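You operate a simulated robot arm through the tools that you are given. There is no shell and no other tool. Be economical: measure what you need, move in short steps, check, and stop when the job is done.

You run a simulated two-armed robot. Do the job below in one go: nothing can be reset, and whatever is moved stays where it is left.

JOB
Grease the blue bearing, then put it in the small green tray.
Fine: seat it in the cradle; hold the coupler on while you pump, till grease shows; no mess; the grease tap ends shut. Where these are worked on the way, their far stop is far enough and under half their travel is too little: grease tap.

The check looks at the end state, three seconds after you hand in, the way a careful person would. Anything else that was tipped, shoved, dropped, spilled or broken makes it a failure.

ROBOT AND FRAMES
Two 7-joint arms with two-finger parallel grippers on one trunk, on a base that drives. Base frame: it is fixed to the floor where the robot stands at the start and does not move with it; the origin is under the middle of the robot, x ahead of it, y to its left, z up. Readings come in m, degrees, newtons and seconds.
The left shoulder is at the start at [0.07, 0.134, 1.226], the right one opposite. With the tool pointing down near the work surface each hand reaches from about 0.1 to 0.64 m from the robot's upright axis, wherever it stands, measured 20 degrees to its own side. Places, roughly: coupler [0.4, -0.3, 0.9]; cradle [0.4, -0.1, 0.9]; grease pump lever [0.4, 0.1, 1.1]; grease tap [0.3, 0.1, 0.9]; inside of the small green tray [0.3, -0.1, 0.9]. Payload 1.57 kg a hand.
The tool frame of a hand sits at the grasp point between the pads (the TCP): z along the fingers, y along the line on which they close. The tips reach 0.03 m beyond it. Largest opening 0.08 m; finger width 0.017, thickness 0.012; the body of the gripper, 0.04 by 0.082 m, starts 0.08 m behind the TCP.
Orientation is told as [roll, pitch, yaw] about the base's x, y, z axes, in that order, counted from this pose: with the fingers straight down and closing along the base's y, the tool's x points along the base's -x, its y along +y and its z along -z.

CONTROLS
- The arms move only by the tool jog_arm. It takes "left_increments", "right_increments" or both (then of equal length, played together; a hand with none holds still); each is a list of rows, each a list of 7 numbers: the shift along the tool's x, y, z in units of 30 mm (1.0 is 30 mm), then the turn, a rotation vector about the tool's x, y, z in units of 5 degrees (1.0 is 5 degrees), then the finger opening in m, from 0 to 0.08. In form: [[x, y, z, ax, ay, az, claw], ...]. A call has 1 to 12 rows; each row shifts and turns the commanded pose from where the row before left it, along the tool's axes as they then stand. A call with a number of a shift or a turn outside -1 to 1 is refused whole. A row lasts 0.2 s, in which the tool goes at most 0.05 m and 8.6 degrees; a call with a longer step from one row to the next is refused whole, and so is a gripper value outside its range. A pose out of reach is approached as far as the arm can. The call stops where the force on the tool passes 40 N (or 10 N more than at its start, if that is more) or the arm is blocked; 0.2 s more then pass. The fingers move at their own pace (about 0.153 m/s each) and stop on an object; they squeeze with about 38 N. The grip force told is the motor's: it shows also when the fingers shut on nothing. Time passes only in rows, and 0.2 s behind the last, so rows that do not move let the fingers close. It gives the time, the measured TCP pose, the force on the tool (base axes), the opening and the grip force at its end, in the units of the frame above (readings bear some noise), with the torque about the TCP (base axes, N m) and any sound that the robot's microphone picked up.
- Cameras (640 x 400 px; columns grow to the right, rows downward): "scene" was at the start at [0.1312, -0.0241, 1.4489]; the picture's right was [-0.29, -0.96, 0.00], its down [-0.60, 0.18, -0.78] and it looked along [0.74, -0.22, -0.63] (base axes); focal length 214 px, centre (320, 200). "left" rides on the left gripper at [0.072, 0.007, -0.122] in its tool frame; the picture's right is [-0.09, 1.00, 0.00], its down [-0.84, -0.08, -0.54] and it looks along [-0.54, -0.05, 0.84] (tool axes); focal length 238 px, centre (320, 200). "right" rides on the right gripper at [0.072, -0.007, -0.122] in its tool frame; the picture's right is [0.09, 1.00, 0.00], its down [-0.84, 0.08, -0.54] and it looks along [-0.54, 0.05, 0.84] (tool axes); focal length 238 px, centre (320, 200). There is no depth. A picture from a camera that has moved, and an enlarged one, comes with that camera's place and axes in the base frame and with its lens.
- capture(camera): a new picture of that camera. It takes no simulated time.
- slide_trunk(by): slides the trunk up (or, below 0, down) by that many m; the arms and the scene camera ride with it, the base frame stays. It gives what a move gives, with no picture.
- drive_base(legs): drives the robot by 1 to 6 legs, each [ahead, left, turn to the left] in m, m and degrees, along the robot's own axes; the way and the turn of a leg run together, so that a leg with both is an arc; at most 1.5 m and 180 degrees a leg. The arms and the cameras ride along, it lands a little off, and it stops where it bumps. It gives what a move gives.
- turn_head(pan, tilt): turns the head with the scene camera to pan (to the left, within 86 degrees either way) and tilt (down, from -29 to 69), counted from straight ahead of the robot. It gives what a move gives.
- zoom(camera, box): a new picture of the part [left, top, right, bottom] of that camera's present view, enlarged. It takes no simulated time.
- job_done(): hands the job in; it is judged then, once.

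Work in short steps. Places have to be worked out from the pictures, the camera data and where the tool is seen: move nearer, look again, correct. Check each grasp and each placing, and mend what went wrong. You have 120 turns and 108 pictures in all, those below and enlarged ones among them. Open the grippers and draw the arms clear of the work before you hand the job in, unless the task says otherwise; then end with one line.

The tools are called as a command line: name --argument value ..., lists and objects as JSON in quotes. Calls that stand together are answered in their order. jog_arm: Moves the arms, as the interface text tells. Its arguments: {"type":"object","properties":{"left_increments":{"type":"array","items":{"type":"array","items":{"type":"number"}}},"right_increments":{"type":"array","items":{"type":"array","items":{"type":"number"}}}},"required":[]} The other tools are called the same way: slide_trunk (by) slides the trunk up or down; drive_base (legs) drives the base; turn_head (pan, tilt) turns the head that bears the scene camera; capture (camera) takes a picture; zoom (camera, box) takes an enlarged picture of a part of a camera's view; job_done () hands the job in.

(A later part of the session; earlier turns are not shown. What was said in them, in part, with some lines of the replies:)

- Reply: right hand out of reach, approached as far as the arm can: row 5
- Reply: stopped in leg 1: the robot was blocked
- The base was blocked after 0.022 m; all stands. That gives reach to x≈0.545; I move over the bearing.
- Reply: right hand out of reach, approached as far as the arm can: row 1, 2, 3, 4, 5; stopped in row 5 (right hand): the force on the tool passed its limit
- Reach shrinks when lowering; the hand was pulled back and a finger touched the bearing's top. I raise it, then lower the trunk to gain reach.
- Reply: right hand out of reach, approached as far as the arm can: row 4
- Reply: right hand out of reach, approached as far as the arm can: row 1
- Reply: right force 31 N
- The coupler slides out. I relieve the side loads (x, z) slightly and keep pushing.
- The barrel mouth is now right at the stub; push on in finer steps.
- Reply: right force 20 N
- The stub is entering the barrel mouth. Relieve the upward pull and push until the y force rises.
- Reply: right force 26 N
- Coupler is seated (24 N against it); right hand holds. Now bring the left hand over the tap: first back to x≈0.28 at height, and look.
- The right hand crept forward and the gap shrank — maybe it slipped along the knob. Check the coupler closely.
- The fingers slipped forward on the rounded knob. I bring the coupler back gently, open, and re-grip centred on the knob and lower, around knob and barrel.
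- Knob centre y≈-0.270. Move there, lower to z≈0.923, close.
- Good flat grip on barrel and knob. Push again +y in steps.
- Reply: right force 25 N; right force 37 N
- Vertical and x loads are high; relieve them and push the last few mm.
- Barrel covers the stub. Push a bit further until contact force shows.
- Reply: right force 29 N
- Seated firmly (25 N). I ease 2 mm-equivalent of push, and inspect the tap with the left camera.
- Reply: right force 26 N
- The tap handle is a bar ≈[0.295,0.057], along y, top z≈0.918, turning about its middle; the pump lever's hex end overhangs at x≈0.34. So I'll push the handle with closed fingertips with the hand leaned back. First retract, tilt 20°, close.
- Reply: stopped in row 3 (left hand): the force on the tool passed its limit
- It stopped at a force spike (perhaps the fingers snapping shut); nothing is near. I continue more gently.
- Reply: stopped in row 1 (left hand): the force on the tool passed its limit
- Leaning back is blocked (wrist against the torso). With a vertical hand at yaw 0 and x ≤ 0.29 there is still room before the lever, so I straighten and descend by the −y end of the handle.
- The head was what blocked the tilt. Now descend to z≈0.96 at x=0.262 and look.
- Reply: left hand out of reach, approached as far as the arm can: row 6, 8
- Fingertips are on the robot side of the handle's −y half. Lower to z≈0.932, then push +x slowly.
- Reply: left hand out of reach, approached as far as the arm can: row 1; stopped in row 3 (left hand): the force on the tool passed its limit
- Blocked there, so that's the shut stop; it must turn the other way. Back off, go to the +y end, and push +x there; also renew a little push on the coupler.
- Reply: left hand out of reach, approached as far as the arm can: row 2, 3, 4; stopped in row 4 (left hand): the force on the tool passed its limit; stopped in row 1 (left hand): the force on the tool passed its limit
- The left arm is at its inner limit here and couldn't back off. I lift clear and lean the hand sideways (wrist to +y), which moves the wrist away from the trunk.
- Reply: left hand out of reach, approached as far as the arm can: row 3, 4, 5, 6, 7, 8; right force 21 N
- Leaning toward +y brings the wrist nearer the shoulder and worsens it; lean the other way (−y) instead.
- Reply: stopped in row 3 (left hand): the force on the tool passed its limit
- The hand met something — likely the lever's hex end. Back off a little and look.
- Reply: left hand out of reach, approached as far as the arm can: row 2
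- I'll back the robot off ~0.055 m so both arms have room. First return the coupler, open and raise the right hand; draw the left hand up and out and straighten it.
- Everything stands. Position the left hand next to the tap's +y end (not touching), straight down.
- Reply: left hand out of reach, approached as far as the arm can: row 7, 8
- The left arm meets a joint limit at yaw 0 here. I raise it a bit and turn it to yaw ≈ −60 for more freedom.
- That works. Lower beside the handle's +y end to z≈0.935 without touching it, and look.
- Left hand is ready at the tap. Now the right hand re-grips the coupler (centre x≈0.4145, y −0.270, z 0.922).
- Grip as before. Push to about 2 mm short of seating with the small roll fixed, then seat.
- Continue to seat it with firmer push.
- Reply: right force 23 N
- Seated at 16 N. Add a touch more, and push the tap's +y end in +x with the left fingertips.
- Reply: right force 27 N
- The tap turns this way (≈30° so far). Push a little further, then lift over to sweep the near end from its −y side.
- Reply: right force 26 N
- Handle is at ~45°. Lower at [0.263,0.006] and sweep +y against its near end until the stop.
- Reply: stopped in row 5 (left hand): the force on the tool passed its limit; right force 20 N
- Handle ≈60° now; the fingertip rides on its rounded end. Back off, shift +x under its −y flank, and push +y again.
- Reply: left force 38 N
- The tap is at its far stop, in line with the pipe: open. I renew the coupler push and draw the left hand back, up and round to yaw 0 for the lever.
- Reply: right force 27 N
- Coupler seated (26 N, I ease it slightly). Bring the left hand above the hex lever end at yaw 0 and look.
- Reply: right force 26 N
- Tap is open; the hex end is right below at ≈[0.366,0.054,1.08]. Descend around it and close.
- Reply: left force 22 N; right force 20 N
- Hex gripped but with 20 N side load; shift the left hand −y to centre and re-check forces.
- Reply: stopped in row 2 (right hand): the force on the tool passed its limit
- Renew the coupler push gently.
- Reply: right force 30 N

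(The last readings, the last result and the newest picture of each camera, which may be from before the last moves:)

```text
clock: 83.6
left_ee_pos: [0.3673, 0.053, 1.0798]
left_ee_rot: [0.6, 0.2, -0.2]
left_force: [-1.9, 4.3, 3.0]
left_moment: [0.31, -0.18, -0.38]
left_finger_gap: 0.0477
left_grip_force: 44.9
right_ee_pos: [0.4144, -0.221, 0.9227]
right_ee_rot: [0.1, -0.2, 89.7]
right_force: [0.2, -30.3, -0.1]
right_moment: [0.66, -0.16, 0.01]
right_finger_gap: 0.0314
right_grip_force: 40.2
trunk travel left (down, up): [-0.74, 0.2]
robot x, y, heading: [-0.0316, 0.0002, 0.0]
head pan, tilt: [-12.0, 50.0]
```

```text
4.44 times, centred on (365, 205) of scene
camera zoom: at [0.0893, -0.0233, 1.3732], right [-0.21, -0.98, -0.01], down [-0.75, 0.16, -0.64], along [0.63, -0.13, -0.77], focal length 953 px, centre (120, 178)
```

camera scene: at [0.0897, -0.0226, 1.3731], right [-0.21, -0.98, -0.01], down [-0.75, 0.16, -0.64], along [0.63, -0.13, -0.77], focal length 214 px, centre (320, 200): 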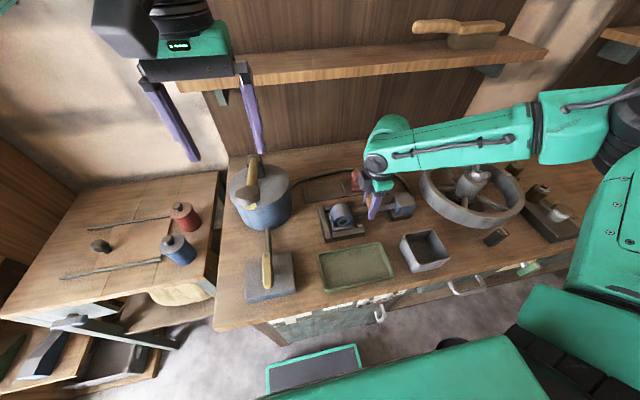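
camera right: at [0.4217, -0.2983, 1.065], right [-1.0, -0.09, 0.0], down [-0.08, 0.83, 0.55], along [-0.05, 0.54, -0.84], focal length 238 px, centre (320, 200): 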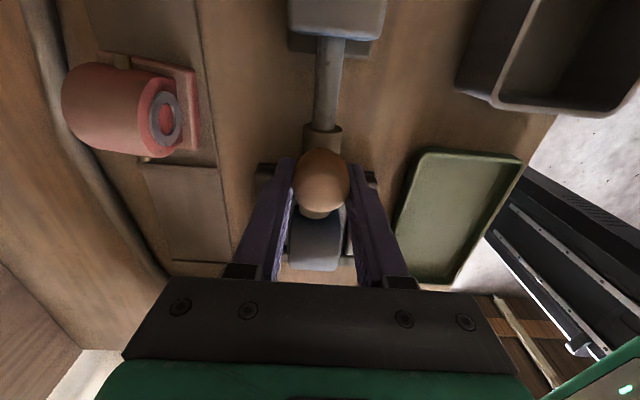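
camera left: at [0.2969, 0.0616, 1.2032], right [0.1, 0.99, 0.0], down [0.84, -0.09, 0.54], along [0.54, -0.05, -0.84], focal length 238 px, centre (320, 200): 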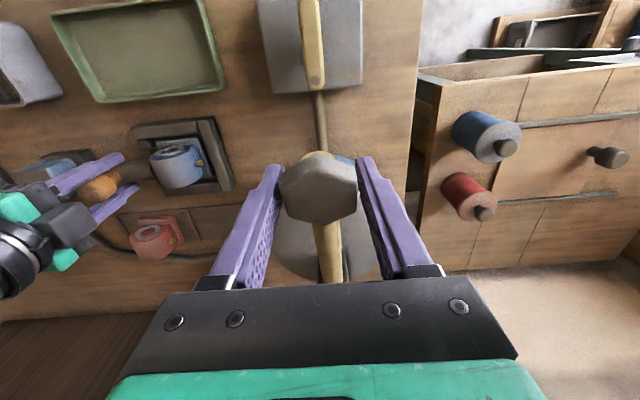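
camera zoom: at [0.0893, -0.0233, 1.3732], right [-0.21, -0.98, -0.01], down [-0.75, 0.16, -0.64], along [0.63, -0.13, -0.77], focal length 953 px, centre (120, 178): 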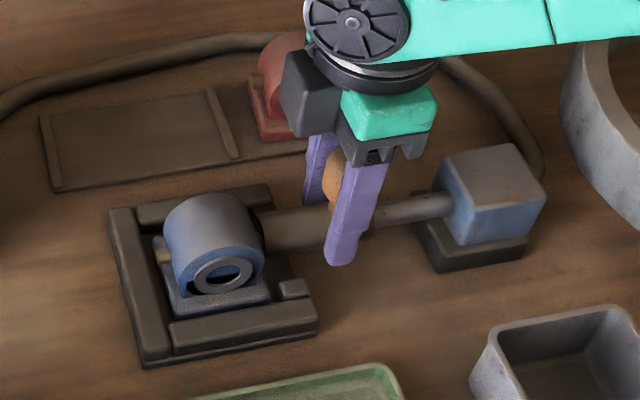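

Seated. Ease a bit, and pump: move the lever end down 0.05 m along its arc with the left hand.

jog_arm --left_increments '[[0.08, 0, 0.35, 0, 0, 0, 0.02], [0.06, 0, 0.45, 0, 0, 0, 0.02], [0.04, 0, 0.45, 0, 0, 0, 0.02], [0.02, 0, 0.45, 0, 0, 0, 0.02], [0, 0, 0, 0, 0, 0, 0.02]]' --right_increments '[[0.03, 0, 0, 0, 0, 0, 0.02], [0, 0, 0, 0, 0, 0, 0.02], [0, 0, 0, 0, 0, 0, 0.02], [0, 0, 0, 0, 0, 0, 0.02], [0, 0, 0, 0, 0, 0, 0.02]]'

```text
clock: 84.8
left_ee_pos: [0.3603, 0.0537, 1.0292]
left_ee_rot: [0.4, 0.0, -0.2]
left_force: [3.7, -19.9, 10.6]
left_moment: [-0.42, -1.27, 0.09]
left_finger_gap: 0.0476
left_grip_force: 45.2
right_ee_pos: [0.4134, -0.2209, 0.9228]
right_ee_rot: [0.0, -0.5, 89.7]
right_force: [0.8, -6.7, 1.7]
right_moment: [1.04, -0.11, 0.31]
right_finger_gap: 0.0317
right_grip_force: 40.0
trunk travel left (down, up): [-0.74, 0.2]
robot x, y, heading: [-0.0351, 0.0016, 0.3]
head pan, tilt: [-12.0, 50.0]
```

The lever moves. Shift the left hand −y to unload and firm the coupler before continuing down.

jog_arm --left_increments '[[0, -0.12, 0, 0, 0, 0, 0.02], [0, 0, 0, 0, 0, 0, 0.02], [0, 0, 0, 0, 0, 0, 0.02]]' --right_increments '[[-0.04, 0, 0, 0, 0, 0, 0.02], [-0.03, 0, 0, 0, 0, 0, 0.02], [0, 0, 0, 0, 0, 0, 0.02]]'

jog_arm --left_increments '[[0, 0, 0.4, 0, 0, 0, 0.02], [-0.02, 0, 0.4, 0, 0, 0, 0.02], [-0.03, 0, 0.4, 0, 0, 0, 0.02], [0, 0, 0, 0, 0, 0, 0.02]]'

capture --camera "scene"

```text
clock: 85.6
left_ee_pos: [0.3593, 0.0542, 1.0285]
left_ee_rot: [0.3, 0.1, -0.1]
left_force: [6.0, -11.5, 4.9]
left_moment: [0.53, -0.24, 0.3]
left_finger_gap: 0.0476
left_grip_force: 45.2
right_ee_pos: [0.4139, -0.2143, 0.9237]
right_ee_rot: [0.2, -0.3, 89.9]
right_force: [-5.4, -7.0, 1.4]
right_moment: [0.36, -0.78, -0.02]
right_finger_gap: 0.0285
right_grip_force: 39.0
trunk travel left (down, up): [-0.74, 0.2]
robot x, y, heading: [-0.0342, 0.0009, 0.1]
head pan, tilt: [-12.0, 50.0]
```

```text
clock: 86.6
left_ee_pos: [0.3623, 0.0524, 0.9932]
left_ee_rot: [0.3, 0.0, -0.2]
left_force: [-8.0, -1.7, 36.9]
left_moment: [-0.06, 0.0, -0.04]
left_finger_gap: 0.0475
left_grip_force: 45.1
right_ee_pos: [0.4143, -0.2161, 0.9243]
right_ee_rot: [0.1, -0.2, 89.6]
right_force: [10.5, -6.1, -19.3]
right_moment: [-0.1, 0.1, 0.29]
right_finger_gap: 0.0279
right_grip_force: 38.7
trunk travel left (down, up): [-0.74, 0.2]
robot x, y, heading: [-0.0318, 0.0013, -0.0]
head pan, tilt: [-12.0, 50.0]
```

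```text
18 pictures are left
camera scene: at [0.0886, -0.0199, 1.3736], right [-0.21, -0.98, 0.0], down [-0.75, 0.16, -0.64], along [0.63, -0.13, -0.77], focal length 214 px, centre (320, 200)
```

scene: 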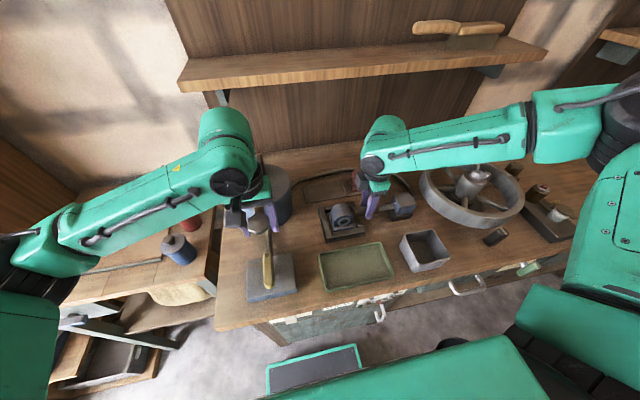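

The right hand slipped forward on the knob again (gap 0.028). Check the coupler and bearing.

zoom --camera "scene" --box '[310, 170, 420, 250]'

```text
5.00 times, centred on (365, 210) of scene
camera zoom: at [0.0886, -0.0199, 1.3736], right [-0.21, -0.98, 0.0], down [-0.75, 0.16, -0.64], along [0.63, -0.13, -0.77], focal length 1072 px, centre (95, 150)
```

zoom: 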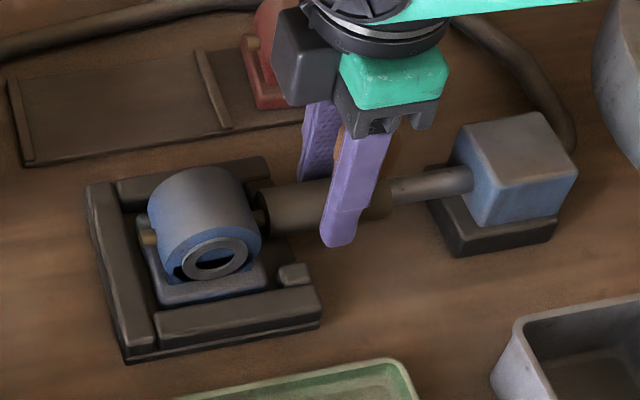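

The barrel has backed off ~3 mm; no grease showing, no spill. I push it home again with the present grip, aiming for a moderate force only.

jog_arm --left_increments '[[0, 0, -0.1, 0, 0, 0, 0.02], [0, 0, -0.1, 0, 0, 0, 0.02], [0, 0, 0, 0, 0, 0, 0.02], [0, 0, 0, 0, 0, 0, 0.02], [0, 0, 0, 0, 0, 0, 0.02]]' --right_increments '[[-0.05, -0.03, 0.05, 0, 0, 0, 0.02], [-0.05, 0, 0, 0, 0, 0, 0.02], [-0.05, 0, 0, 0, 0, 0, 0.02], [0, 0, 0, 0, 0, 0, 0.02], [0, 0, 0, 0, 0, 0, 0.02]]'

zoom --camera "scene" --box '[310, 170, 420, 250]'

```text
clock: 87.8
left_ee_pos: [0.3611, 0.0534, 0.997]
left_ee_rot: [0.4, 0.0, -0.2]
left_force: [11.1, -5.7, -3.5]
left_moment: [0.04, 1.46, 0.01]
left_finger_gap: 0.0475
left_grip_force: 45.2
right_ee_pos: [0.4148, -0.2134, 0.923]
right_ee_rot: [0.1, 0.0, 89.7]
right_force: [-14.9, -13.0, 17.9]
right_moment: [-0.3, 0.27, 0.33]
right_finger_gap: 0.0278
right_grip_force: 38.3
trunk travel left (down, up): [-0.74, 0.2]
robot x, y, heading: [-0.0344, -0.0033, 0.1]
head pan, tilt: [-12.0, 50.0]
```

```text
5.00 times, centred on (365, 210) of scene
camera zoom: at [0.0874, -0.0193, 1.3735], right [-0.21, -0.98, 0.0], down [-0.75, 0.16, -0.64], along [0.63, -0.13, -0.77], focal length 1072 px, centre (95, 150)
```

zoom: 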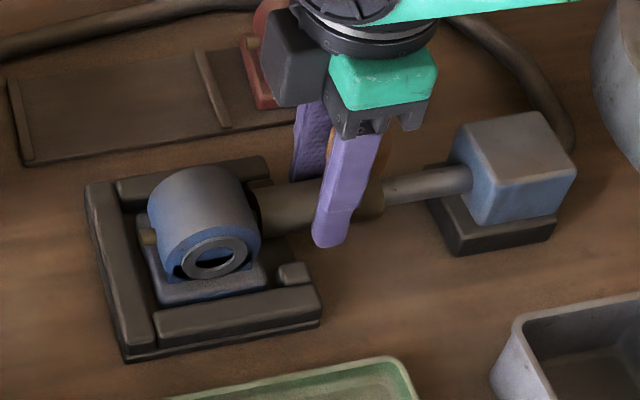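

Seated again at 13 N with a firm flat grip on the barrel. Now raise the lever along its arc.

jog_arm --left_increments '[[0, 0, -0.45, 0, 0, 0, 0.02], [0, 0, -0.45, 0, 0, 0, 0.02], [-0.03, 0, -0.45, 0, 0, 0, 0.02], [-0.05, 0, -0.45, 0, 0, 0, 0.02], [-0.07, 0, -0.45, 0, 0, 0, 0.02], [-0.08, 0, -0.4, 0, 0, 0, 0.02], [0, 0, 0, 0, 0, 0, 0.02]]'

```text
clock: 89.4
left_ee_pos: [0.3689, 0.0533, 1.0746]
left_ee_rot: [0.5, 0.6, -0.3]
left_force: [-4.4, 0.8, -7.5]
left_moment: [-0.18, -1.29, 0.25]
left_finger_gap: 0.0476
left_grip_force: 45.2
right_ee_pos: [0.4152, -0.2123, 0.9207]
right_ee_rot: [0.4, 0.2, 89.8]
right_force: [-0.2, -7.1, -2.0]
right_moment: [0.52, -0.09, 0.8]
right_finger_gap: 0.0275
right_grip_force: 37.8
trunk travel left (down, up): [-0.74, 0.2]
robot x, y, heading: [-0.0328, 0.0017, 0.1]
head pan, tilt: [-12.0, 50.0]
stopped in row 7 (left hand): the force on the tool passed its limit (the readings are from after the stop); the commanded pose is now the measured one
```

Lever at the top. Firm the coupler again, then a slow full down stroke.

jog_arm --right_increments '[[-0.06, 0, 0, 0, 0, 0, 0.02], [-0.06, 0, 0, 0, 0, 0, 0.02], [0, 0, 0, 0, 0, 0, 0.02], [0, 0, 0, 0, 0, 0, 0.02]]'

zoom --camera "scene" --box '[310, 170, 420, 250]'

```text
clock: 90.4
left_ee_pos: [0.3683, 0.0531, 1.0742]
left_ee_rot: [0.7, 0.7, -0.2]
left_force: [-6.4, 14.7, -16.2]
left_moment: [0.19, 0.19, -0.09]
left_finger_gap: 0.0477
left_grip_force: 44.7
right_ee_pos: [0.4151, -0.2095, 0.9226]
right_ee_rot: [0.4, 0.4, 89.7]
right_force: [-2.2, -28.2, 1.4]
right_moment: [-0.66, 0.07, 0.68]
right_finger_gap: 0.0276
right_grip_force: 38.4
trunk travel left (down, up): [-0.74, 0.2]
robot x, y, heading: [-0.0363, 0.0003, -0.2]
head pan, tilt: [-12.0, 50.0]
```

```text
5.00 times, centred on (365, 210) of scene
camera zoom: at [0.0896, -0.0183, 1.3732], right [-0.21, -0.98, 0.0], down [-0.75, 0.16, -0.64], along [0.63, -0.13, -0.77], focal length 1072 px, centre (95, 150)
```

zoom: 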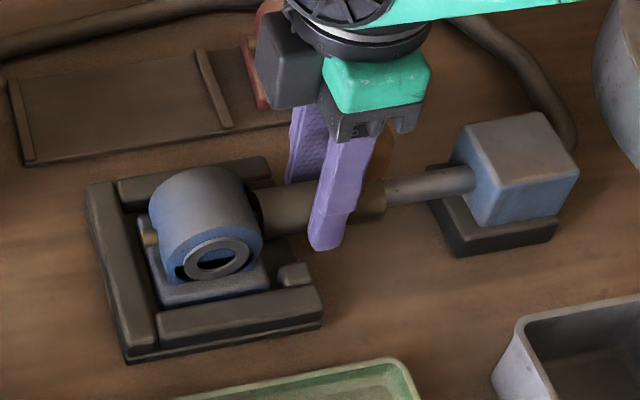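

Seated firmly. Down stroke now.

jog_arm --left_increments '[[0.08, 0.03, 0.4, 0, 0, 0, 0.02], [0.07, 0, 0.45, 0, 0, 0, 0.02], [0.05, 0, 0.45, 0, 0, 0, 0.02], [0.03, 0, 0.45, 0, 0, 0, 0.02], [0, 0, 0.45, 0, 0, 0, 0.02], [-0.02, 0, 0.4, 0, 0, 0, 0.02], [0, 0, 0, 0, 0, 0, 0.02]]'

zoom --camera "scene" --box '[310, 170, 420, 250]'

```text
clock: 92.0
left_ee_pos: [0.3612, 0.0531, 0.9981]
left_ee_rot: [0.6, 0.3, -0.2]
left_force: [-3.8, 2.0, 10.9]
left_moment: [-0.27, -1.3, 0.0]
left_finger_gap: 0.0477
left_grip_force: 44.6
right_ee_pos: [0.4148, -0.2086, 0.9223]
right_ee_rot: [0.1, 0.0, 89.8]
right_force: [4.7, -15.1, -7.5]
right_moment: [-0.13, -0.07, 0.64]
right_finger_gap: 0.0275
right_grip_force: 37.7
trunk travel left (down, up): [-0.74, 0.2]
robot x, y, heading: [-0.0359, -0.0004, -0.1]
head pan, tilt: [-12.0, 50.0]
```

```text
5.00 times, centred on (365, 210) of scene
camera zoom: at [0.089, -0.0201, 1.3734], right [-0.21, -0.98, 0.0], down [-0.75, 0.16, -0.64], along [0.63, -0.13, -0.77], focal length 1072 px, centre (95, 150)
```

zoom: 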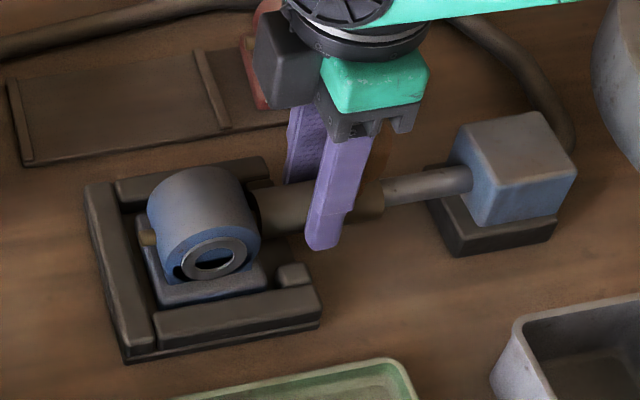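

Coupler held; no grease yet. Do another full up-and-down stroke.

jog_arm --left_increments '[[0, 0, -0.4, 0, 0, 0, 0.02], [0, 0, -0.4, 0, 0, 0, 0.02], [-0.03, 0, -0.4, 0, 0, 0, 0.02], [-0.05, 0, -0.4, 0, 0, 0, 0.02], [-0.06, 0, -0.4, 0, 0, 0, 0.02], [-0.06, 0, -0.4, 0, 0, 0, 0.02], [0.06, 0, 0.4, 0, 0, 0, 0.02], [0.06, 0, 0.4, 0, 0, 0, 0.02], [0.05, 0, 0.4, 0, 0, 0, 0.02], [0.03, 0, 0.4, 0, 0, 0, 0.02], [0, 0, 0.4, 0, 0, 0, 0.02], [0, 0, 0.4, 0, 0, 0, 0.02]]'

zoom --camera "scene" --box '[310, 170, 420, 250]'

```text
clock: 94.6
left_ee_pos: [0.3618, 0.0539, 0.9958]
left_ee_rot: [0.6, 0.4, -0.2]
left_force: [-9.8, 4.9, 9.2]
left_moment: [-0.5, -1.39, 0.08]
left_finger_gap: 0.0476
left_grip_force: 44.7
right_ee_pos: [0.4136, -0.2082, 0.9216]
right_ee_rot: [0.3, 0.1, 89.6]
right_force: [7.4, -16.1, -12.4]
right_moment: [-0.46, -0.13, 0.63]
right_finger_gap: 0.0276
right_grip_force: 38.1
trunk travel left (down, up): [-0.74, 0.2]
robot x, y, heading: [-0.0346, -0.0027, -0.1]
head pan, tilt: [-12.0, 50.0]
```

```text
5.00 times, centred on (365, 210) of scene
camera zoom: at [0.0889, -0.0192, 1.3733], right [-0.21, -0.98, 0.0], down [-0.75, 0.16, -0.64], along [0.63, -0.13, -0.77], focal length 1072 px, centre (95, 150)
```

zoom: 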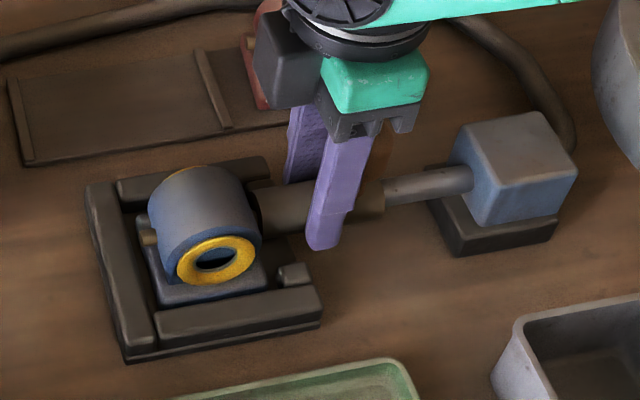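

Grease shows as a yellow ring: stop pumping. Let the lever ride up to its top, release it and rise, keeping the coupler on.

jog_arm --left_increments '[[0, 0, -0.4, 0, 0, 0, 0.02], [0, 0, -0.4, 0, 0, 0, 0.02], [-0.03, 0, -0.4, 0, 0, 0, 0.02], [-0.05, 0, -0.4, 0, 0, 0, 0.02], [-0.06, 0, -0.4, 0, 0, 0, 0.02], [-0.06, 0, -0.4, 0, 0, 0, 0.02], [0, 0, 0, 0, 0, 0, 0.08], [0, 0, 0, 0, 0, 0, 0.08], [0, 0, -0.6, 0, 0, 0, 0.08], [0, 0, -1, 0, 0, 0, 0.08], [0, 0, -1, 0, 0, 0, 0.08], [0, 0, -1, 0, 0, 0, 0.08]]'

jog_arm --left_increments '[[0.8, 0.2, -0.3, 0, 0, 0, 0.06], [0.8, 0.2, 0, 0, 0, 0, 0.04], [0.8, 0.2, 0, 0, 0, 0, 0.02], [0.6, 0.2, 0, 0, 0, 0, 0], [0, 0, 0, 0, 0, 1, 0], [0, 0, 0, 0, 0, 1, 0], [0, 0, 0, 0, 0, 1, 0], [0, 0, 0, 0, 0, 1, 0], [0, 0, 0, 0, 0, 1, 0], [0, 0, 0, 0, 0, 1, 0], [0, 0, 0, 0, 0, 1, 0], [0, 0, 0, 0, 0, 1, 0]]'

```text
clock: 97.2
left_ee_pos: [0.3678, 0.0505, 1.1782]
left_ee_rot: [0.6, 0.5, -0.2]
left_force: [0.1, -0.3, -0.2]
left_moment: [0.0, 0.0, -0.02]
left_finger_gap: 0.0795
left_grip_force: 0.2
right_ee_pos: [0.4149, -0.2082, 0.9209]
right_ee_rot: [0.4, 0.1, 89.7]
right_force: [-4.1, -9.7, -2.0]
right_moment: [-0.1, 0.02, 0.62]
right_finger_gap: 0.0273
right_grip_force: 37.7
trunk travel left (down, up): [-0.74, 0.2]
robot x, y, heading: [-0.0335, -0.0055, -0.2]
head pan, tilt: [-12.0, 50.0]
```

```text
clock: 99.8
left_ee_pos: [0.2798, 0.0759, 1.1867]
left_ee_rot: [0.1, 0.7, -40.3]
left_force: [0.8, 0.0, 0.5]
left_moment: [0.01, 0.0, -0.01]
left_finger_gap: 0.0
left_grip_force: 21.2
right_ee_pos: [0.4143, -0.2083, 0.922]
right_ee_rot: [0.4, 0.1, 89.7]
right_force: [-5.2, -9.7, -4.1]
right_moment: [-0.16, 0.15, 0.67]
right_finger_gap: 0.0273
right_grip_force: 38.4
trunk travel left (down, up): [-0.74, 0.2]
robot x, y, heading: [-0.0298, -0.0015, -0.1]
head pan, tilt: [-12.0, 50.0]
```

Turn to yaw −60, go to [0.26,0.098] and descend above tap level.

jog_arm --left_increments '[[0, 0, 0, 0, -0.14, 1, 0], [0, 0, 0, 0, 0, 1, 0], [0, 0, 0, 0, 0, 1, 0], [0, 0, 0, 0, 0, 1, 0], [0.5, -0.1, 0.5, 0, 0, 0, 0], [0.47, -0.11, 1, 0, 0, 0, 0], [0, 0, 1, 0, 0, 0, 0], [0, 0, 1, 0, 0, 0, 0], [0, 0, 1, 0, 0, 0, 0], [0, 0, 1, 0, 0, 0, 0], [0, 0, 1, 0, 0, 0, 0], [0, 0, 0.5, 0, 0, 0, 0]]'

zoom --camera "left" --box '[220, 40, 420, 240]'

```text
clock: 102.4
left_ee_pos: [0.2592, 0.0991, 1.0715]
left_ee_rot: [0.1, 0.1, -60.1]
left_force: [0.1, 0.7, -0.4]
left_moment: [-0.02, 0.0, 0.0]
left_finger_gap: 0.0002
left_grip_force: 21.7
left hand out of reach, approached as far as the arm can: row 9, 10, 11, 12
right_ee_pos: [0.4151, -0.2078, 0.9209]
right_ee_rot: [0.3, 0.1, 89.7]
right_force: [-7.0, -8.9, -5.2]
right_moment: [-0.18, 0.13, 0.66]
right_finger_gap: 0.0276
right_grip_force: 37.9
trunk travel left (down, up): [-0.74, 0.2]
robot x, y, heading: [-0.0304, 0.0006, 0.0]
head pan, tilt: [-12.0, 50.0]
```

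```text
2.00 times, centred on (320, 140) of left
camera zoom: at [0.2293, 0.1667, 1.1957], right [0.91, 0.42, 0.0], down [0.35, -0.77, 0.54], along [0.23, -0.49, -0.84], focal length 477 px, centre (320, 320)
```

zoom: 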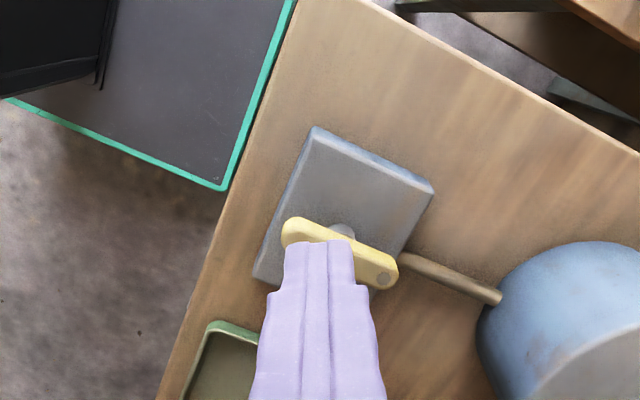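

The arm hits a limit at z 1.07 in this posture; try turning further, to yaw −80.

jog_arm --left_increments '[[0, 0, -0.5, 0, 0, 1, 0], [0, 0, -0.5, 0, 0, 1, 0], [0, 0, 0, 0, 0, 1, 0], [0, 0, 0, 0, 0, 1, 0], [0, 0, 0.5, 0, 0, 0, 0], [0, 0, 0.5, 0, 0, 0, 0], [0, 0, 0, 0, 0, 0, 0]]'

```text
clock: 104.0
left_ee_pos: [0.259, 0.1001, 1.0726]
left_ee_rot: [0.0, 0.0, -80.2]
left_force: [0.2, -0.5, 0.4]
left_moment: [0.0, 0.03, 0.0]
left_finger_gap: 0.0
left_grip_force: 21.0
right_ee_pos: [0.4145, -0.2092, 0.9217]
right_ee_rot: [0.3, 0.0, 89.6]
right_force: [-6.2, -9.5, -5.2]
right_moment: [-0.15, 0.19, 0.66]
right_finger_gap: 0.0273
right_grip_force: 38.1
trunk travel left (down, up): [-0.74, 0.2]
robot x, y, heading: [-0.0344, -0.0004, -0.1]
head pan, tilt: [-12.0, 50.0]
```

No limit reported now; continue down.

jog_arm --left_increments '[[0, 0, 0.8, 0, 0, 0, 0], [0, 0, 0.8, 0, 0, 0, 0], [0, 0, 0.8, 0, 0, 0, 0], [0, 0, 0.8, 0, 0, 0, 0], [0, 0, 0, 0, 0, 0, 0]]'

```text
clock: 105.2
left_ee_pos: [0.2592, 0.1008, 1.0727]
left_ee_rot: [0.0, 0.1, -80.1]
left_force: [0.4, 0.7, 0.3]
left_moment: [-0.01, -0.01, -0.03]
left_finger_gap: 0.0
left_grip_force: 21.4
left hand out of reach, approached as far as the arm can: row 1, 2, 3, 4
right_ee_pos: [0.4137, -0.2079, 0.9213]
right_ee_rot: [0.3, 0.1, 89.7]
right_force: [-6.9, -8.7, -5.6]
right_moment: [-0.15, 0.15, 0.61]
right_finger_gap: 0.0274
right_grip_force: 37.7
trunk travel left (down, up): [-0.74, 0.2]
robot x, y, heading: [-0.036, -0.0004, 0.1]
head pan, tilt: [-12.0, 50.0]
```

Try at y≈0.086, x≈0.271, where the reach was fine before.

jog_arm --left_increments '[[-0.53, 0.31, 0, 0, 0, 0, 0], [0, 0, 0.7, 0, 0, 0, 0], [0, 0, 0.7, 0, 0, 0, 0], [0, 0, 0.7, 0, 0, 0, 0], [0, 0, 0, 0, 0, 0, 0]]'

```text
clock: 106.4
left_ee_pos: [0.2641, 0.0789, 1.0344]
left_ee_rot: [-0.3, 0.8, -82.8]
left_force: [0.6, 0.1, -0.5]
left_moment: [-0.02, -0.01, 0.01]
left_finger_gap: 0.0002
left_grip_force: 21.3
left hand out of reach, approached as far as the arm can: row 3, 4
right_ee_pos: [0.4146, -0.2086, 0.922]
right_ee_rot: [0.3, 0.1, 89.7]
right_force: [-7.4, -7.9, -6.0]
right_moment: [-0.36, 0.13, 0.65]
right_finger_gap: 0.0275
right_grip_force: 38.2
trunk travel left (down, up): [-0.74, 0.2]
robot x, y, heading: [-0.0331, -0.0001, -0.3]
head pan, tilt: [-12.0, 50.0]
```

Lean the hand toward −y by 20° (wrist away from the shoulder) while keeping the tip on the +y side of the handle, then descend.

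jog_arm --left_increments '[[0.2, 0.14, -0.5, -0.1, 0.9, -0.5, 0], [0.2, 0.13, 0, -0.17, 1, 0, 0], [0, 0, 0, -0.17, 1, 0, 0], [0, 0, 0, -0.17, 1, 0, 0], [-0.27, -0.05, 0.75, 0, 0, 0, 0], [-0.27, -0.05, 0.75, 0, 0, 0, 0], [0, 0, 0, 0, 0, 0, 0]]'

```text
clock: 108.0
left_ee_pos: [0.2687, 0.0921, 1.0016]
left_ee_rot: [3.2, 19.5, -77.0]
left_force: [-0.6, 0.4, 0.3]
left_moment: [-0.01, -0.02, -0.04]
left_finger_gap: 0.0
left_grip_force: 21.0
right_ee_pos: [0.4146, -0.2085, 0.9228]
right_ee_rot: [0.3, 0.1, 89.7]
right_force: [-6.0, -8.9, -4.9]
right_moment: [-0.1, 0.18, 0.65]
right_finger_gap: 0.0274
right_grip_force: 38.0
trunk travel left (down, up): [-0.74, 0.2]
robot x, y, heading: [-0.0375, -0.0025, -0.1]
head pan, tilt: [-12.0, 50.0]
```

Works. Descend to z≈0.934 beside the handle and check.

jog_arm --left_increments '[[-0.27, -0.05, 0.75, 0, 0, 0, 0], [-0.27, -0.05, 0.75, 0, 0, 0, 0], [-0.22, -0.04, 0.62, 0, 0, 0, 0], [0, 0, 0, 0, 0, 0, 0]]'

zoom --camera "left" --box '[220, 40, 420, 240]'

```text
clock: 109.0
left_ee_pos: [0.27, 0.0926, 0.9344]
left_ee_rot: [3.4, 19.5, -77.0]
left_force: [0.7, -0.1, 0.2]
left_moment: [-0.01, -0.01, -0.01]
left_finger_gap: 0.0
left_grip_force: 21.3
right_ee_pos: [0.4142, -0.2075, 0.9217]
right_ee_rot: [0.3, 0.1, 89.8]
right_force: [-6.6, -7.8, -4.8]
right_moment: [-0.09, 0.19, 0.63]
right_finger_gap: 0.0274
right_grip_force: 38.1
trunk travel left (down, up): [-0.74, 0.2]
robot x, y, heading: [-0.0307, -0.0002, -0.2]
head pan, tilt: [-12.0, 50.0]
```

```text
2.00 times, centred on (320, 140) of left
camera zoom: at [0.2642, 0.1196, 1.0744], right [0.99, 0.12, 0.02], down [0.11, -0.97, 0.23], along [0.05, -0.22, -0.97], focal length 477 px, centre (320, 320)
```

zoom: 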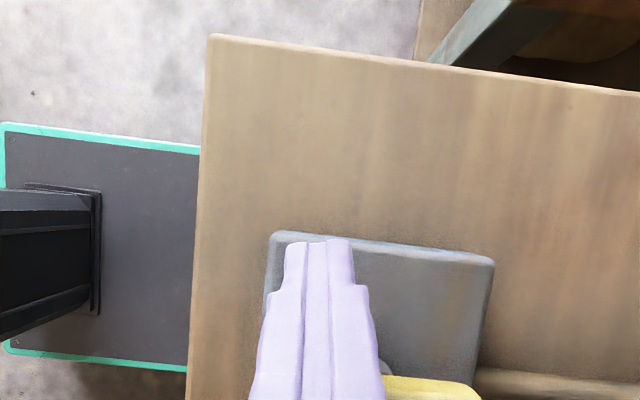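

Fingertip is correctly at the handle's +y flank. Sweep along the arc (−y, then +x) to shut the tap.

jog_arm --left_increments '[[-0.275, -0.063, -0.103, 0, 0, 0, 0], [-0.275, -0.063, -0.103, 0, 0, 0, 0], [-0.222, -0.154, -0.091, 0, 0, 0, 0], [-0.222, -0.154, -0.091, 0, 0, 0, 0], [-0.256, -0.076, -0.097, 0, 0, 0, 0], [-0.256, -0.076, -0.097, 0, 0, 0, 0], [-0.188, 0.051, -0.063, 0, 0, 0, 0], [-0.188, 0.051, -0.063, 0, 0, 0, 0], [-0.152, 0.102, -0.046, 0, 0, 0, 0], [-0.02, 0.1, 0, 0, 0, 0, 0], [0, 0, 0, 0, 0, 0, 0]]'

zoom --camera "left" --box '[220, 40, 420, 240]'

```text
clock: 111.4
left_ee_pos: [0.2728, 0.026, 0.936]
left_ee_rot: [3.3, 19.5, -77.2]
left_force: [-6.0, -1.2, 4.1]
left_moment: [-0.03, 0.04, -0.01]
left_finger_gap: 0.0
left_grip_force: 21.6
right_ee_pos: [0.4143, -0.2078, 0.9218]
right_ee_rot: [0.3, 0.1, 89.8]
right_force: [-2.1, -5.8, -8.2]
right_moment: [-0.5, 0.04, 0.64]
right_finger_gap: 0.0274
right_grip_force: 37.4
trunk travel left (down, up): [-0.74, 0.2]
robot x, y, heading: [-0.0345, -0.0002, -0.0]
head pan, tilt: [-12.0, 50.0]
```

```text
2.00 times, centred on (320, 140) of left
camera zoom: at [0.2676, 0.0531, 1.076], right [0.99, 0.12, 0.02], down [0.11, -0.97, 0.23], along [0.05, -0.22, -0.97], focal length 477 px, centre (320, 320)
```

zoom: 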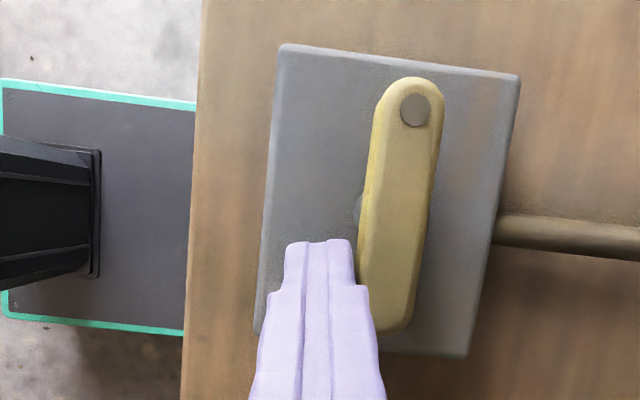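

Nearly shut; press a bit more +x to be sure of the stop.

jog_arm --left_increments '[[-0.02, 0.09, 0, 0, 0, 0, 0], [-0.02, 0.09, 0, 0, 0, 0, 0], [0, 0, 0, 0, 0, 0, 0]]'

```text
clock: 112.0
left_ee_pos: [0.2726, 0.026, 0.9356]
left_ee_rot: [2.8, 19.7, -77.7]
left_force: [-8.9, 0.1, 3.6]
left_moment: [-0.01, 0.06, -0.02]
left_finger_gap: 0.0
left_grip_force: 21.5
right_ee_pos: [0.4139, -0.2096, 0.9234]
right_ee_rot: [0.1, 0.2, 89.7]
right_force: [-0.7, -6.9, -0.7]
right_moment: [0.44, 0.14, 0.77]
right_finger_gap: 0.0272
right_grip_force: 37.9
trunk travel left (down, up): [-0.74, 0.2]
robot x, y, heading: [-0.0336, 0.0002, 0.1]
head pan, tilt: [-12.0, 50.0]
stopped in row 2 (left hand): the force on the tool passed its limit (the readings are from after the stop); the commanded pose is now the measured one
```

Firm stop: tap shut. Draw the left hand back and up; the right hand guides the coupler back, releases it and rises.

jog_arm --left_increments '[[0.11, -0.49, 0, 0, 0, 0, 0], [0.34, 0.06, -0.9, 0, 0, 0, 0], [0.34, 0.06, -0.9, 0, 0, 0, 0], [0.34, 0.06, -0.9, 0, 0, 0, 0], [0.34, 0.06, -0.9, 0, 0, 0, 0], [0.34, 0.06, -0.9, 0, 0, 0, 0], [0.34, 0.06, -0.9, 0, 0, 0, 0], [0.34, 0.06, -0.9, 0, 0, 0, 0], [0, 0, 0, 0, 0, 0, 0], [0, 0, 0, 0, 0, 0, 0], [0, 0, 0, 0, 0, 0, 0], [0, 0, 0, 0, 0, 0, 0]]' --right_increments '[[0.25, 0, 0, 0, 0, 0, 0.02], [0.25, 0, 0, 0, 0, 0, 0.02], [0.25, 0, 0, 0, 0, 0, 0.02], [0.25, 0, 0, 0, 0, 0, 0.02], [0.25, 0, 0, 0, 0, 0, 0.02], [0, 0, 0, 0, 0, 0, 0.02], [0, 0, 0, 0, 0, 0, 0.08], [0, 0, 0, 0, 0, 0, 0.08], [0, 0, -0.5, 0, 0, 0, 0.08], [0, 0, -1, 0, 0, 0, 0.08], [0, 0, -1, 0, 0, 0, 0.08], [0, 0, -0.5, 0, 0, 0, 0.08]]'

capture --camera "scene"

```text
clock: 114.6
left_ee_pos: [0.2624, 0.0325, 1.1407]
left_ee_rot: [2.8, 19.6, -77.6]
left_force: [-1.2, 0.2, 0.6]
left_moment: [0.01, 0.03, 0.0]
left_finger_gap: 0.0
left_grip_force: 20.9
right_ee_pos: [0.4176, -0.2455, 1.0114]
right_ee_rot: [0.3, 0.3, 89.8]
right_force: [-1.0, 1.2, -1.0]
right_moment: [-0.01, 0.01, 0.01]
right_finger_gap: 0.0802
right_grip_force: 0.0
trunk travel left (down, up): [-0.74, 0.2]
robot x, y, heading: [-0.0344, -0.002, 0.1]
head pan, tilt: [-12.0, 50.0]
```

```text
9 pictures are left
camera scene: at [0.0902, -0.0151, 1.3732], right [-0.21, -0.98, 0.0], down [-0.75, 0.16, -0.64], along [0.63, -0.13, -0.77], focal length 214 px, centre (320, 200)
```

scene: 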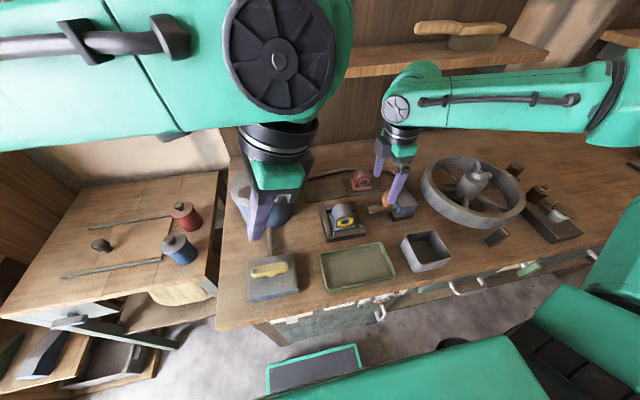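

All clear: coupler home, tap shut, greased bearing in cradle. Move the left hand out to the side and the right hand above the bearing.

jog_arm --left_increments '[[0.85, 0.2, 0, 0, 0, 0, 0], [0.85, 0.2, 0, 0, 0, 0, 0], [0.85, 0.2, 0, 0, 0, 0, 0], [0.85, 0.2, 0, 0, 0, 0, 0], [0, 0, 0, 0, 0, 0, 0]]' --right_increments '[[-0.8, 0.06, 0, 0, 0, 0, 0.08], [-0.85, 0.06, 0, 0, 0, 0, 0.08], [-0.85, 0, 0, 0, 0, 0, 0.08], [-0.8, 0, 0, 0.06, 0, 0, 0.08], [0, 0, 0, 0, 0, 0, 0.08]]'

zoom --camera "right" --box '[220, 60, 420, 240]'

```text
clock: 115.8
left_ee_pos: [0.2654, 0.1286, 1.1733]
left_ee_rot: [2.9, 19.6, -77.6]
left_force: [-0.2, -0.2, 0.7]
left_moment: [0.05, -0.03, 0.02]
left_finger_gap: 0.0001
left_grip_force: 21.5
right_ee_pos: [0.413, -0.146, 1.0118]
right_ee_rot: [-0.1, 0.1, 89.8]
right_force: [0.8, -0.2, 0.0]
right_moment: [0.02, 0.03, 0.0]
right_finger_gap: 0.0798
right_grip_force: 0.0
trunk travel left (down, up): [-0.74, 0.2]
robot x, y, heading: [-0.0357, 0.0023, -0.4]
head pan, tilt: [-12.0, 50.0]
```

```text
2.22 times, centred on (320, 150) of right
camera zoom: at [0.4187, -0.2184, 1.1332], right [-1.0, -0.09, 0.0], down [-0.07, 0.84, 0.54], along [-0.04, 0.54, -0.84], focal length 530 px, centre (320, 311)
```

zoom: 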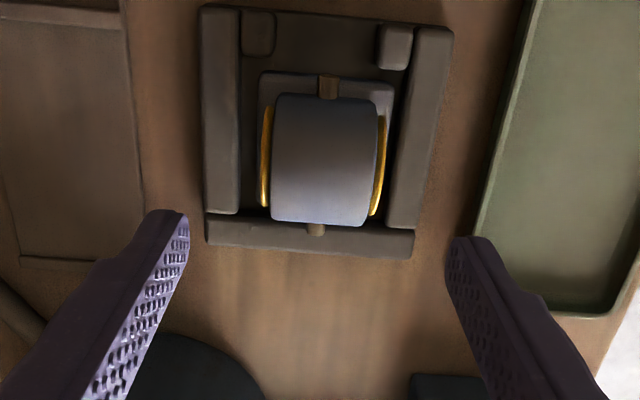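

Grease rings show on both faces. To keep off them, I grip the bearing only at its upper rim: TCP z≈0.943.

jog_arm --right_increments '[[0, 0.05, 0.6, 0, 0, 0, 0.08], [0, 0, 0.6, 0, 0, 0, 0.08], [0, 0, 0.6, 0, 0, 0, 0.08], [0, 0, 0.5, 0, 0, 0, 0.08], [0, 0, 0, 0, 0, 0, 0.06], [0, 0, 0, 0, 0, 0, 0.045], [0, 0, 0, 0, 0, 0, 0.03], [0, 0, 0, 0, 0, 0, 0.03]]'

zoom --camera "scene" --box '[300, 160, 410, 250]'

```text
clock: 117.6
left_ee_pos: [0.2653, 0.1297, 1.1731]
left_ee_rot: [2.8, 19.6, -77.6]
left_force: [-0.4, 0.2, -0.2]
left_moment: [0.0, -0.01, 0.02]
left_finger_gap: 0.0
left_grip_force: 21.1
right_ee_pos: [0.413, -0.1446, 0.944]
right_ee_rot: [0.0, 0.1, 89.8]
right_force: [-0.1, 0.0, -0.1]
right_moment: [0.02, -0.01, 0.03]
right_finger_gap: 0.0415
right_grip_force: 38.4
trunk travel left (down, up): [-0.74, 0.2]
robot x, y, heading: [-0.0326, 0.0017, 0.2]
head pan, tilt: [-12.0, 50.0]
```

```text
4.44 times, centred on (355, 205) of scene
camera zoom: at [0.0899, -0.0153, 1.3732], right [-0.21, -0.98, 0.0], down [-0.75, 0.16, -0.64], along [0.63, -0.13, -0.77], focal length 953 px, centre (164, 178)
```

zoom: 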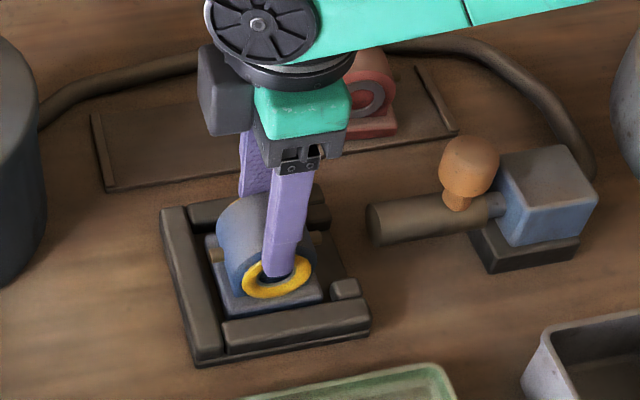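

Gripped. Lift it straight up 0.08 m and check that it holds.

jog_arm --right_increments '[[0, 0, -0.3, 0, 0, 0, 0.03], [0, 0, -0.5, 0, 0, 0, 0.03], [0, 0, -0.6, 0, 0, 0, 0.03], [0, 0, -0.6, 0, 0, 0, 0.03], [0, 0, -0.6, 0, 0, 0, 0.03], [0, 0, 0, 0, 0, 0, 0.03]]'

zoom --camera "scene" --box '[290, 130, 420, 300]'

```text
clock: 119.0
left_ee_pos: [0.2659, 0.1282, 1.1726]
left_ee_rot: [2.7, 19.7, -77.5]
left_force: [-0.3, 0.1, -0.2]
left_moment: [-0.02, 0.01, 0.02]
left_finger_gap: 0.0001
left_grip_force: 21.3
right_ee_pos: [0.4103, -0.1472, 1.0219]
right_ee_rot: [-0.1, 0.1, 89.8]
right_force: [-0.4, 0.3, -3.6]
right_moment: [0.0, 0.0, 0.0]
right_finger_gap: 0.0417
right_grip_force: 38.4
trunk travel left (down, up): [-0.74, 0.2]
robot x, y, heading: [-0.0357, -0.0009, -0.0]
head pan, tilt: [-12.0, 50.0]
```

```text
2.35 times, centred on (355, 215) of scene
camera zoom: at [0.091, -0.0155, 1.3731], right [-0.21, -0.98, 0.0], down [-0.75, 0.16, -0.64], along [0.63, -0.13, -0.77], focal length 505 px, centre (238, 165)
```

zoom: 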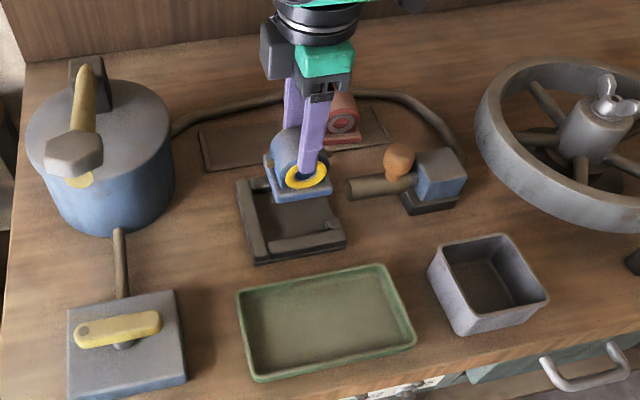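

Held cleanly. Tray centre ≈[0.279,-0.141]. I drive straight back 0.131 m, which carries the bearing over the tray.

drive_base --legs '[[-0.131, 0, 0]]'

capture --camera "right"

```text
clock: 120.3
left_ee_pos: [0.1379, 0.1283, 1.1725]
left_ee_rot: [2.5, 19.7, -77.6]
left_force: [0.1, 0.8, -0.5]
left_moment: [-0.01, 0.01, 0.0]
left_finger_gap: 0.0
left_grip_force: 21.6
right_ee_pos: [0.2823, -0.1454, 1.0203]
right_ee_rot: [0.1, 0.1, 89.8]
right_force: [0.3, -1.1, -4.9]
right_moment: [0.02, -0.01, 0.06]
right_finger_gap: 0.0416
right_grip_force: 37.9
trunk travel left (down, up): [-0.74, 0.2]
robot x, y, heading: [-0.1669, -0.0033, 0.1]
head pan, tilt: [-12.0, 50.0]
```

```text
5 pictures are left
camera right: at [0.2882, -0.2185, 1.1422], right [-1.0, -0.09, 0.0], down [-0.07, 0.84, 0.54], along [-0.05, 0.54, -0.84], focal length 238 px, centre (320, 200)
```

right: 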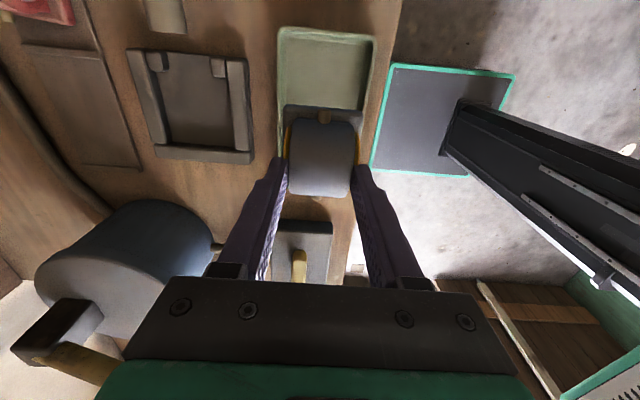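

The bearing hangs over the tray's middle. Lower it to just above the floor, then gently to contact.

jog_arm --right_increments '[[0, 0, 0.6, 0, 0, 0, 0.03], [0, 0, 0.6, 0, 0, 0, 0.03], [0, 0, 0.5, 0, 0, 0, 0.03], [0, 0, 0.4, 0, 0, 0, 0.03], [0, 0, 0, 0, 0, 0, 0.03]]'

zoom --camera "right" --box '[220, 0, 420, 220]'

```text
clock: 121.5
left_ee_pos: [0.136, 0.129, 1.173]
left_ee_rot: [2.7, 19.6, -77.5]
left_force: [0.7, -1.1, -0.1]
left_moment: [-0.02, -0.02, -0.01]
left_finger_gap: 0.0
left_grip_force: 21.7
right_ee_pos: [0.2817, -0.1453, 0.9603]
right_ee_rot: [0.0, 0.2, 89.8]
right_force: [0.1, 0.0, -3.2]
right_moment: [0.04, 0.0, 0.02]
right_finger_gap: 0.0416
right_grip_force: 38.3
trunk travel left (down, up): [-0.74, 0.2]
robot x, y, heading: [-0.1633, -0.0006, 0.2]
head pan, tilt: [-12.0, 50.0]
```

```text
1.82 times, centred on (320, 110) of right
camera zoom: at [0.2876, -0.2183, 1.0811], right [-1.0, -0.09, 0.0], down [-0.08, 0.84, 0.54], along [-0.05, 0.54, -0.84], focal length 433 px, centre (320, 364)
```

zoom: 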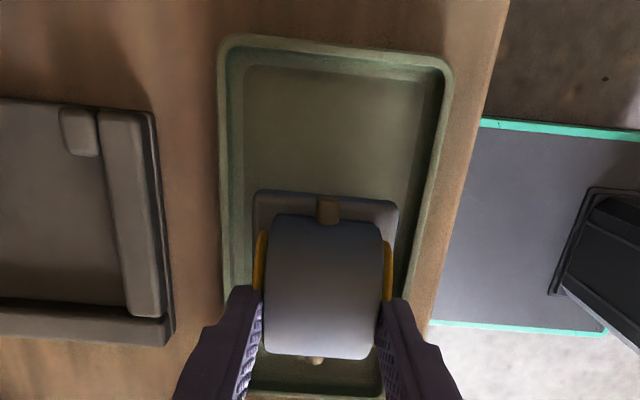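

Well inside the tray. Lower in 3 mm steps to contact.

jog_arm --right_increments '[[0, 0, 0.12, 0, 0, 0, 0.03], [0, 0, 0.12, 0, 0, 0, 0.03], [0, 0, 0.1, 0, 0, 0, 0.03], [0, 0, 0, 0, 0, 0, 0.03]]'

```text
clock: 122.5
left_ee_pos: [0.1344, 0.1295, 1.1724]
left_ee_rot: [2.7, 19.6, -77.5]
left_force: [0.0, -0.8, 0.8]
left_moment: [0.01, 0.02, 0.04]
left_finger_gap: 0.0
left_grip_force: 21.4
right_ee_pos: [0.2806, -0.1465, 0.9488]
right_ee_rot: [-0.1, 0.2, 89.8]
right_force: [-0.5, 0.1, -3.8]
right_moment: [0.01, -0.03, -0.02]
right_finger_gap: 0.0417
right_grip_force: 37.8
trunk travel left (down, up): [-0.74, 0.2]
robot x, y, heading: [-0.166, 0.0002, -0.1]
head pan, tilt: [-12.0, 50.0]
```

Still hanging; a little further.

jog_arm --right_increments '[[0, 0, 0.08, 0, 0, 0, 0.03], [0, 0, 0.07, 0, 0, 0, 0.03], [0, 0, 0.06, 0, 0, 0, 0.03], [0, 0, 0, 0, 0, 0, 0.03]]'

```text
clock: 123.5
left_ee_pos: [0.1365, 0.1299, 1.1725]
left_ee_rot: [2.6, 19.6, -77.5]
left_force: [0.8, -0.4, -0.4]
left_moment: [0.0, 0.03, -0.02]
left_finger_gap: 0.0
left_grip_force: 21.5
right_ee_pos: [0.2806, -0.1457, 0.9419]
right_ee_rot: [-0.1, 0.2, 89.8]
right_force: [0.2, -0.4, -3.5]
right_moment: [0.01, -0.03, 0.02]
right_finger_gap: 0.0417
right_grip_force: 38.3
trunk travel left (down, up): [-0.74, 0.2]
robot x, y, heading: [-0.1645, 0.0013, 0.4]
head pan, tilt: [-12.0, 50.0]
```

jog_arm --right_increments '[[0, 0, 0.05, 0, 0, 0, 0.03], [0, 0, 0.05, 0, 0, 0, 0.03], [0, 0, 0, 0, 0, 0, 0.03]]'

```text
clock: 124.3
left_ee_pos: [0.1338, 0.129, 1.1735]
left_ee_rot: [2.8, 19.6, -77.6]
left_force: [0.3, 0.2, 0.6]
left_moment: [0.02, -0.02, 0.0]
left_finger_gap: 0.0002
left_grip_force: 21.1
right_ee_pos: [0.2795, -0.1467, 0.9401]
right_ee_rot: [-0.4, 0.1, 89.7]
right_force: [2.6, -1.0, 10.0]
right_moment: [-0.12, 0.28, 0.09]
right_finger_gap: 0.0415
right_grip_force: 38.4
trunk travel left (down, up): [-0.74, 0.2]
robot x, y, heading: [-0.1621, 0.0022, 0.2]
head pan, tilt: [-12.0, 50.0]
```

Contact (10 N upward): the bearing stands on the tray floor. Open a little, rise straight up, and look.

jog_arm --right_increments '[[0, 0, -0.02, 0, 0, 0, 0.03], [0, 0, 0, 0, 0, 0, 0.058], [0, 0, 0, 0, 0, 0, 0.058], [0, 0, -0.5, 0, 0, 0, 0.058], [0, 0, -1, 0, 0, 0, 0.058], [0, 0, -1, 0, 0, 0, 0.058], [0, 0, -1, 0, 0, 0, 0.08], [0, 0, -1, 0, 0, 0, 0.08], [0, 0, 0, 0, 0, 0, 0.08]]' --left_increments '[[0, 0, 0, 0, 0, 0, 0], [0, 0, 0, 0, 0, 0, 0], [0, 0, 0, 0, 0, 0, 0], [0, 0, 0, 0, 0, 0, 0.02], [0, 0, 0, 0, 0, 0, 0.04], [0, 0, 0, 0, 0, 0, 0.06], [0, 0, 0, 0, 0, 0, 0.08], [0, 0, 0, 0, 0, 0, 0.08], [0, 0, 0, 0, 0, 0, 0.08]]'

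capture --camera "scene"

```text
clock: 126.3
left_ee_pos: [0.1342, 0.1288, 1.1719]
left_ee_rot: [2.6, 19.6, -77.6]
left_force: [-0.1, 0.2, 1.1]
left_moment: [0.0, 0.02, 0.01]
left_finger_gap: 0.0802
left_grip_force: 0.0
right_ee_pos: [0.2796, -0.1474, 1.0759]
right_ee_rot: [-0.2, 0.2, 89.9]
right_force: [0.2, -0.1, 0.1]
right_moment: [0.04, 0.01, 0.0]
right_finger_gap: 0.0798
right_grip_force: 0.2
trunk travel left (down, up): [-0.74, 0.2]
robot x, y, heading: [-0.166, 0.0005, 0.5]
head pan, tilt: [-12.0, 50.0]
```

```text
3 pictures are left
camera scene: at [-0.0402, -0.0155, 1.3732], right [-0.2, -0.98, 0.0], down [-0.75, 0.16, -0.64], along [0.63, -0.13, -0.77], focal length 214 px, centre (320, 200)
```

scene: 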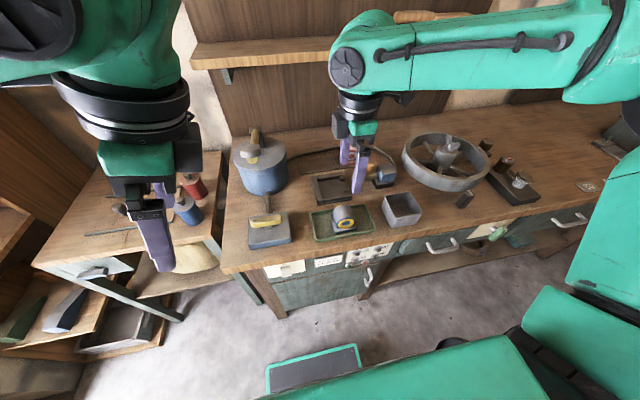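

Bearing stands in the tray. Raise the right hand and back the robot off to clear the bench, then a final check.

jog_arm --right_increments '[[0, 0, -1, 0, 0, 0, 0.08], [0, 0, -1, 0, 0, 0, 0.08], [0, 0, -1, 0, 0, 0, 0.08]]'

drive_base --legs '[[-0.15, 0, 0]]'

zoom --camera "scene" --box '[200, 100, 460, 260]'

```text
clock: 127.1
left_ee_pos: [0.1347, 0.1288, 1.1724]
left_ee_rot: [2.8, 19.7, -77.5]
left_force: [-0.3, 0.1, 0.1]
left_moment: [-0.02, -0.01, 0.03]
left_finger_gap: 0.0799
left_grip_force: 0.1
right_ee_pos: [0.2775, -0.1456, 1.1635]
right_ee_rot: [0.0, 0.2, 89.8]
right_force: [-0.6, -0.3, -0.5]
right_moment: [0.04, 0.03, 0.01]
right_finger_gap: 0.08
right_grip_force: 0.1
trunk travel left (down, up): [-0.74, 0.2]
robot x, y, heading: [-0.1625, -0.0004, 0.2]
head pan, tilt: [-12.0, 50.0]
```

```text
clock: 128.5
left_ee_pos: [-0.0116, 0.1274, 1.1721]
left_ee_rot: [2.6, 19.6, -77.6]
left_force: [0.7, 0.4, 0.6]
left_moment: [-0.03, -0.01, 0.02]
left_finger_gap: 0.0798
left_grip_force: 0.0
right_ee_pos: [0.1305, -0.146, 1.1629]
right_ee_rot: [-0.1, 0.1, 89.7]
right_force: [-0.4, -0.7, 0.6]
right_moment: [0.02, 0.04, 0.0]
right_finger_gap: 0.0801
right_grip_force: 0.1
trunk travel left (down, up): [-0.74, 0.2]
robot x, y, heading: [-0.3137, -0.002, 0.4]
head pan, tilt: [-12.0, 50.0]
```

```text
2.46 times, centred on (330, 180) of scene
camera zoom: at [-0.1867, -0.0158, 1.3729], right [-0.21, -0.98, 0.0], down [-0.75, 0.16, -0.64], along [0.63, -0.13, -0.77], focal length 528 px, centre (295, 249)
```

zoom: 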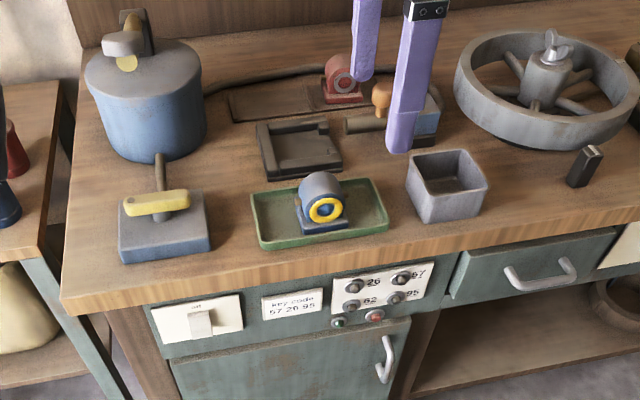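

The greased bearing stands upright in the green tray. The tap is shut, the coupler is back on its rest, the bench is clean and the arms are clear, so I hand in.

job_done

```text
The job is handed in.
```

The blue bearing is greased and standing upright in the small green tray; the tap is shut, no spill showed in the last picture, and I've handed the job in. The coupler slipped back about 3 mm during the first pump stroke. I re-seated it and held it on for the two strokes that brought the grease out.
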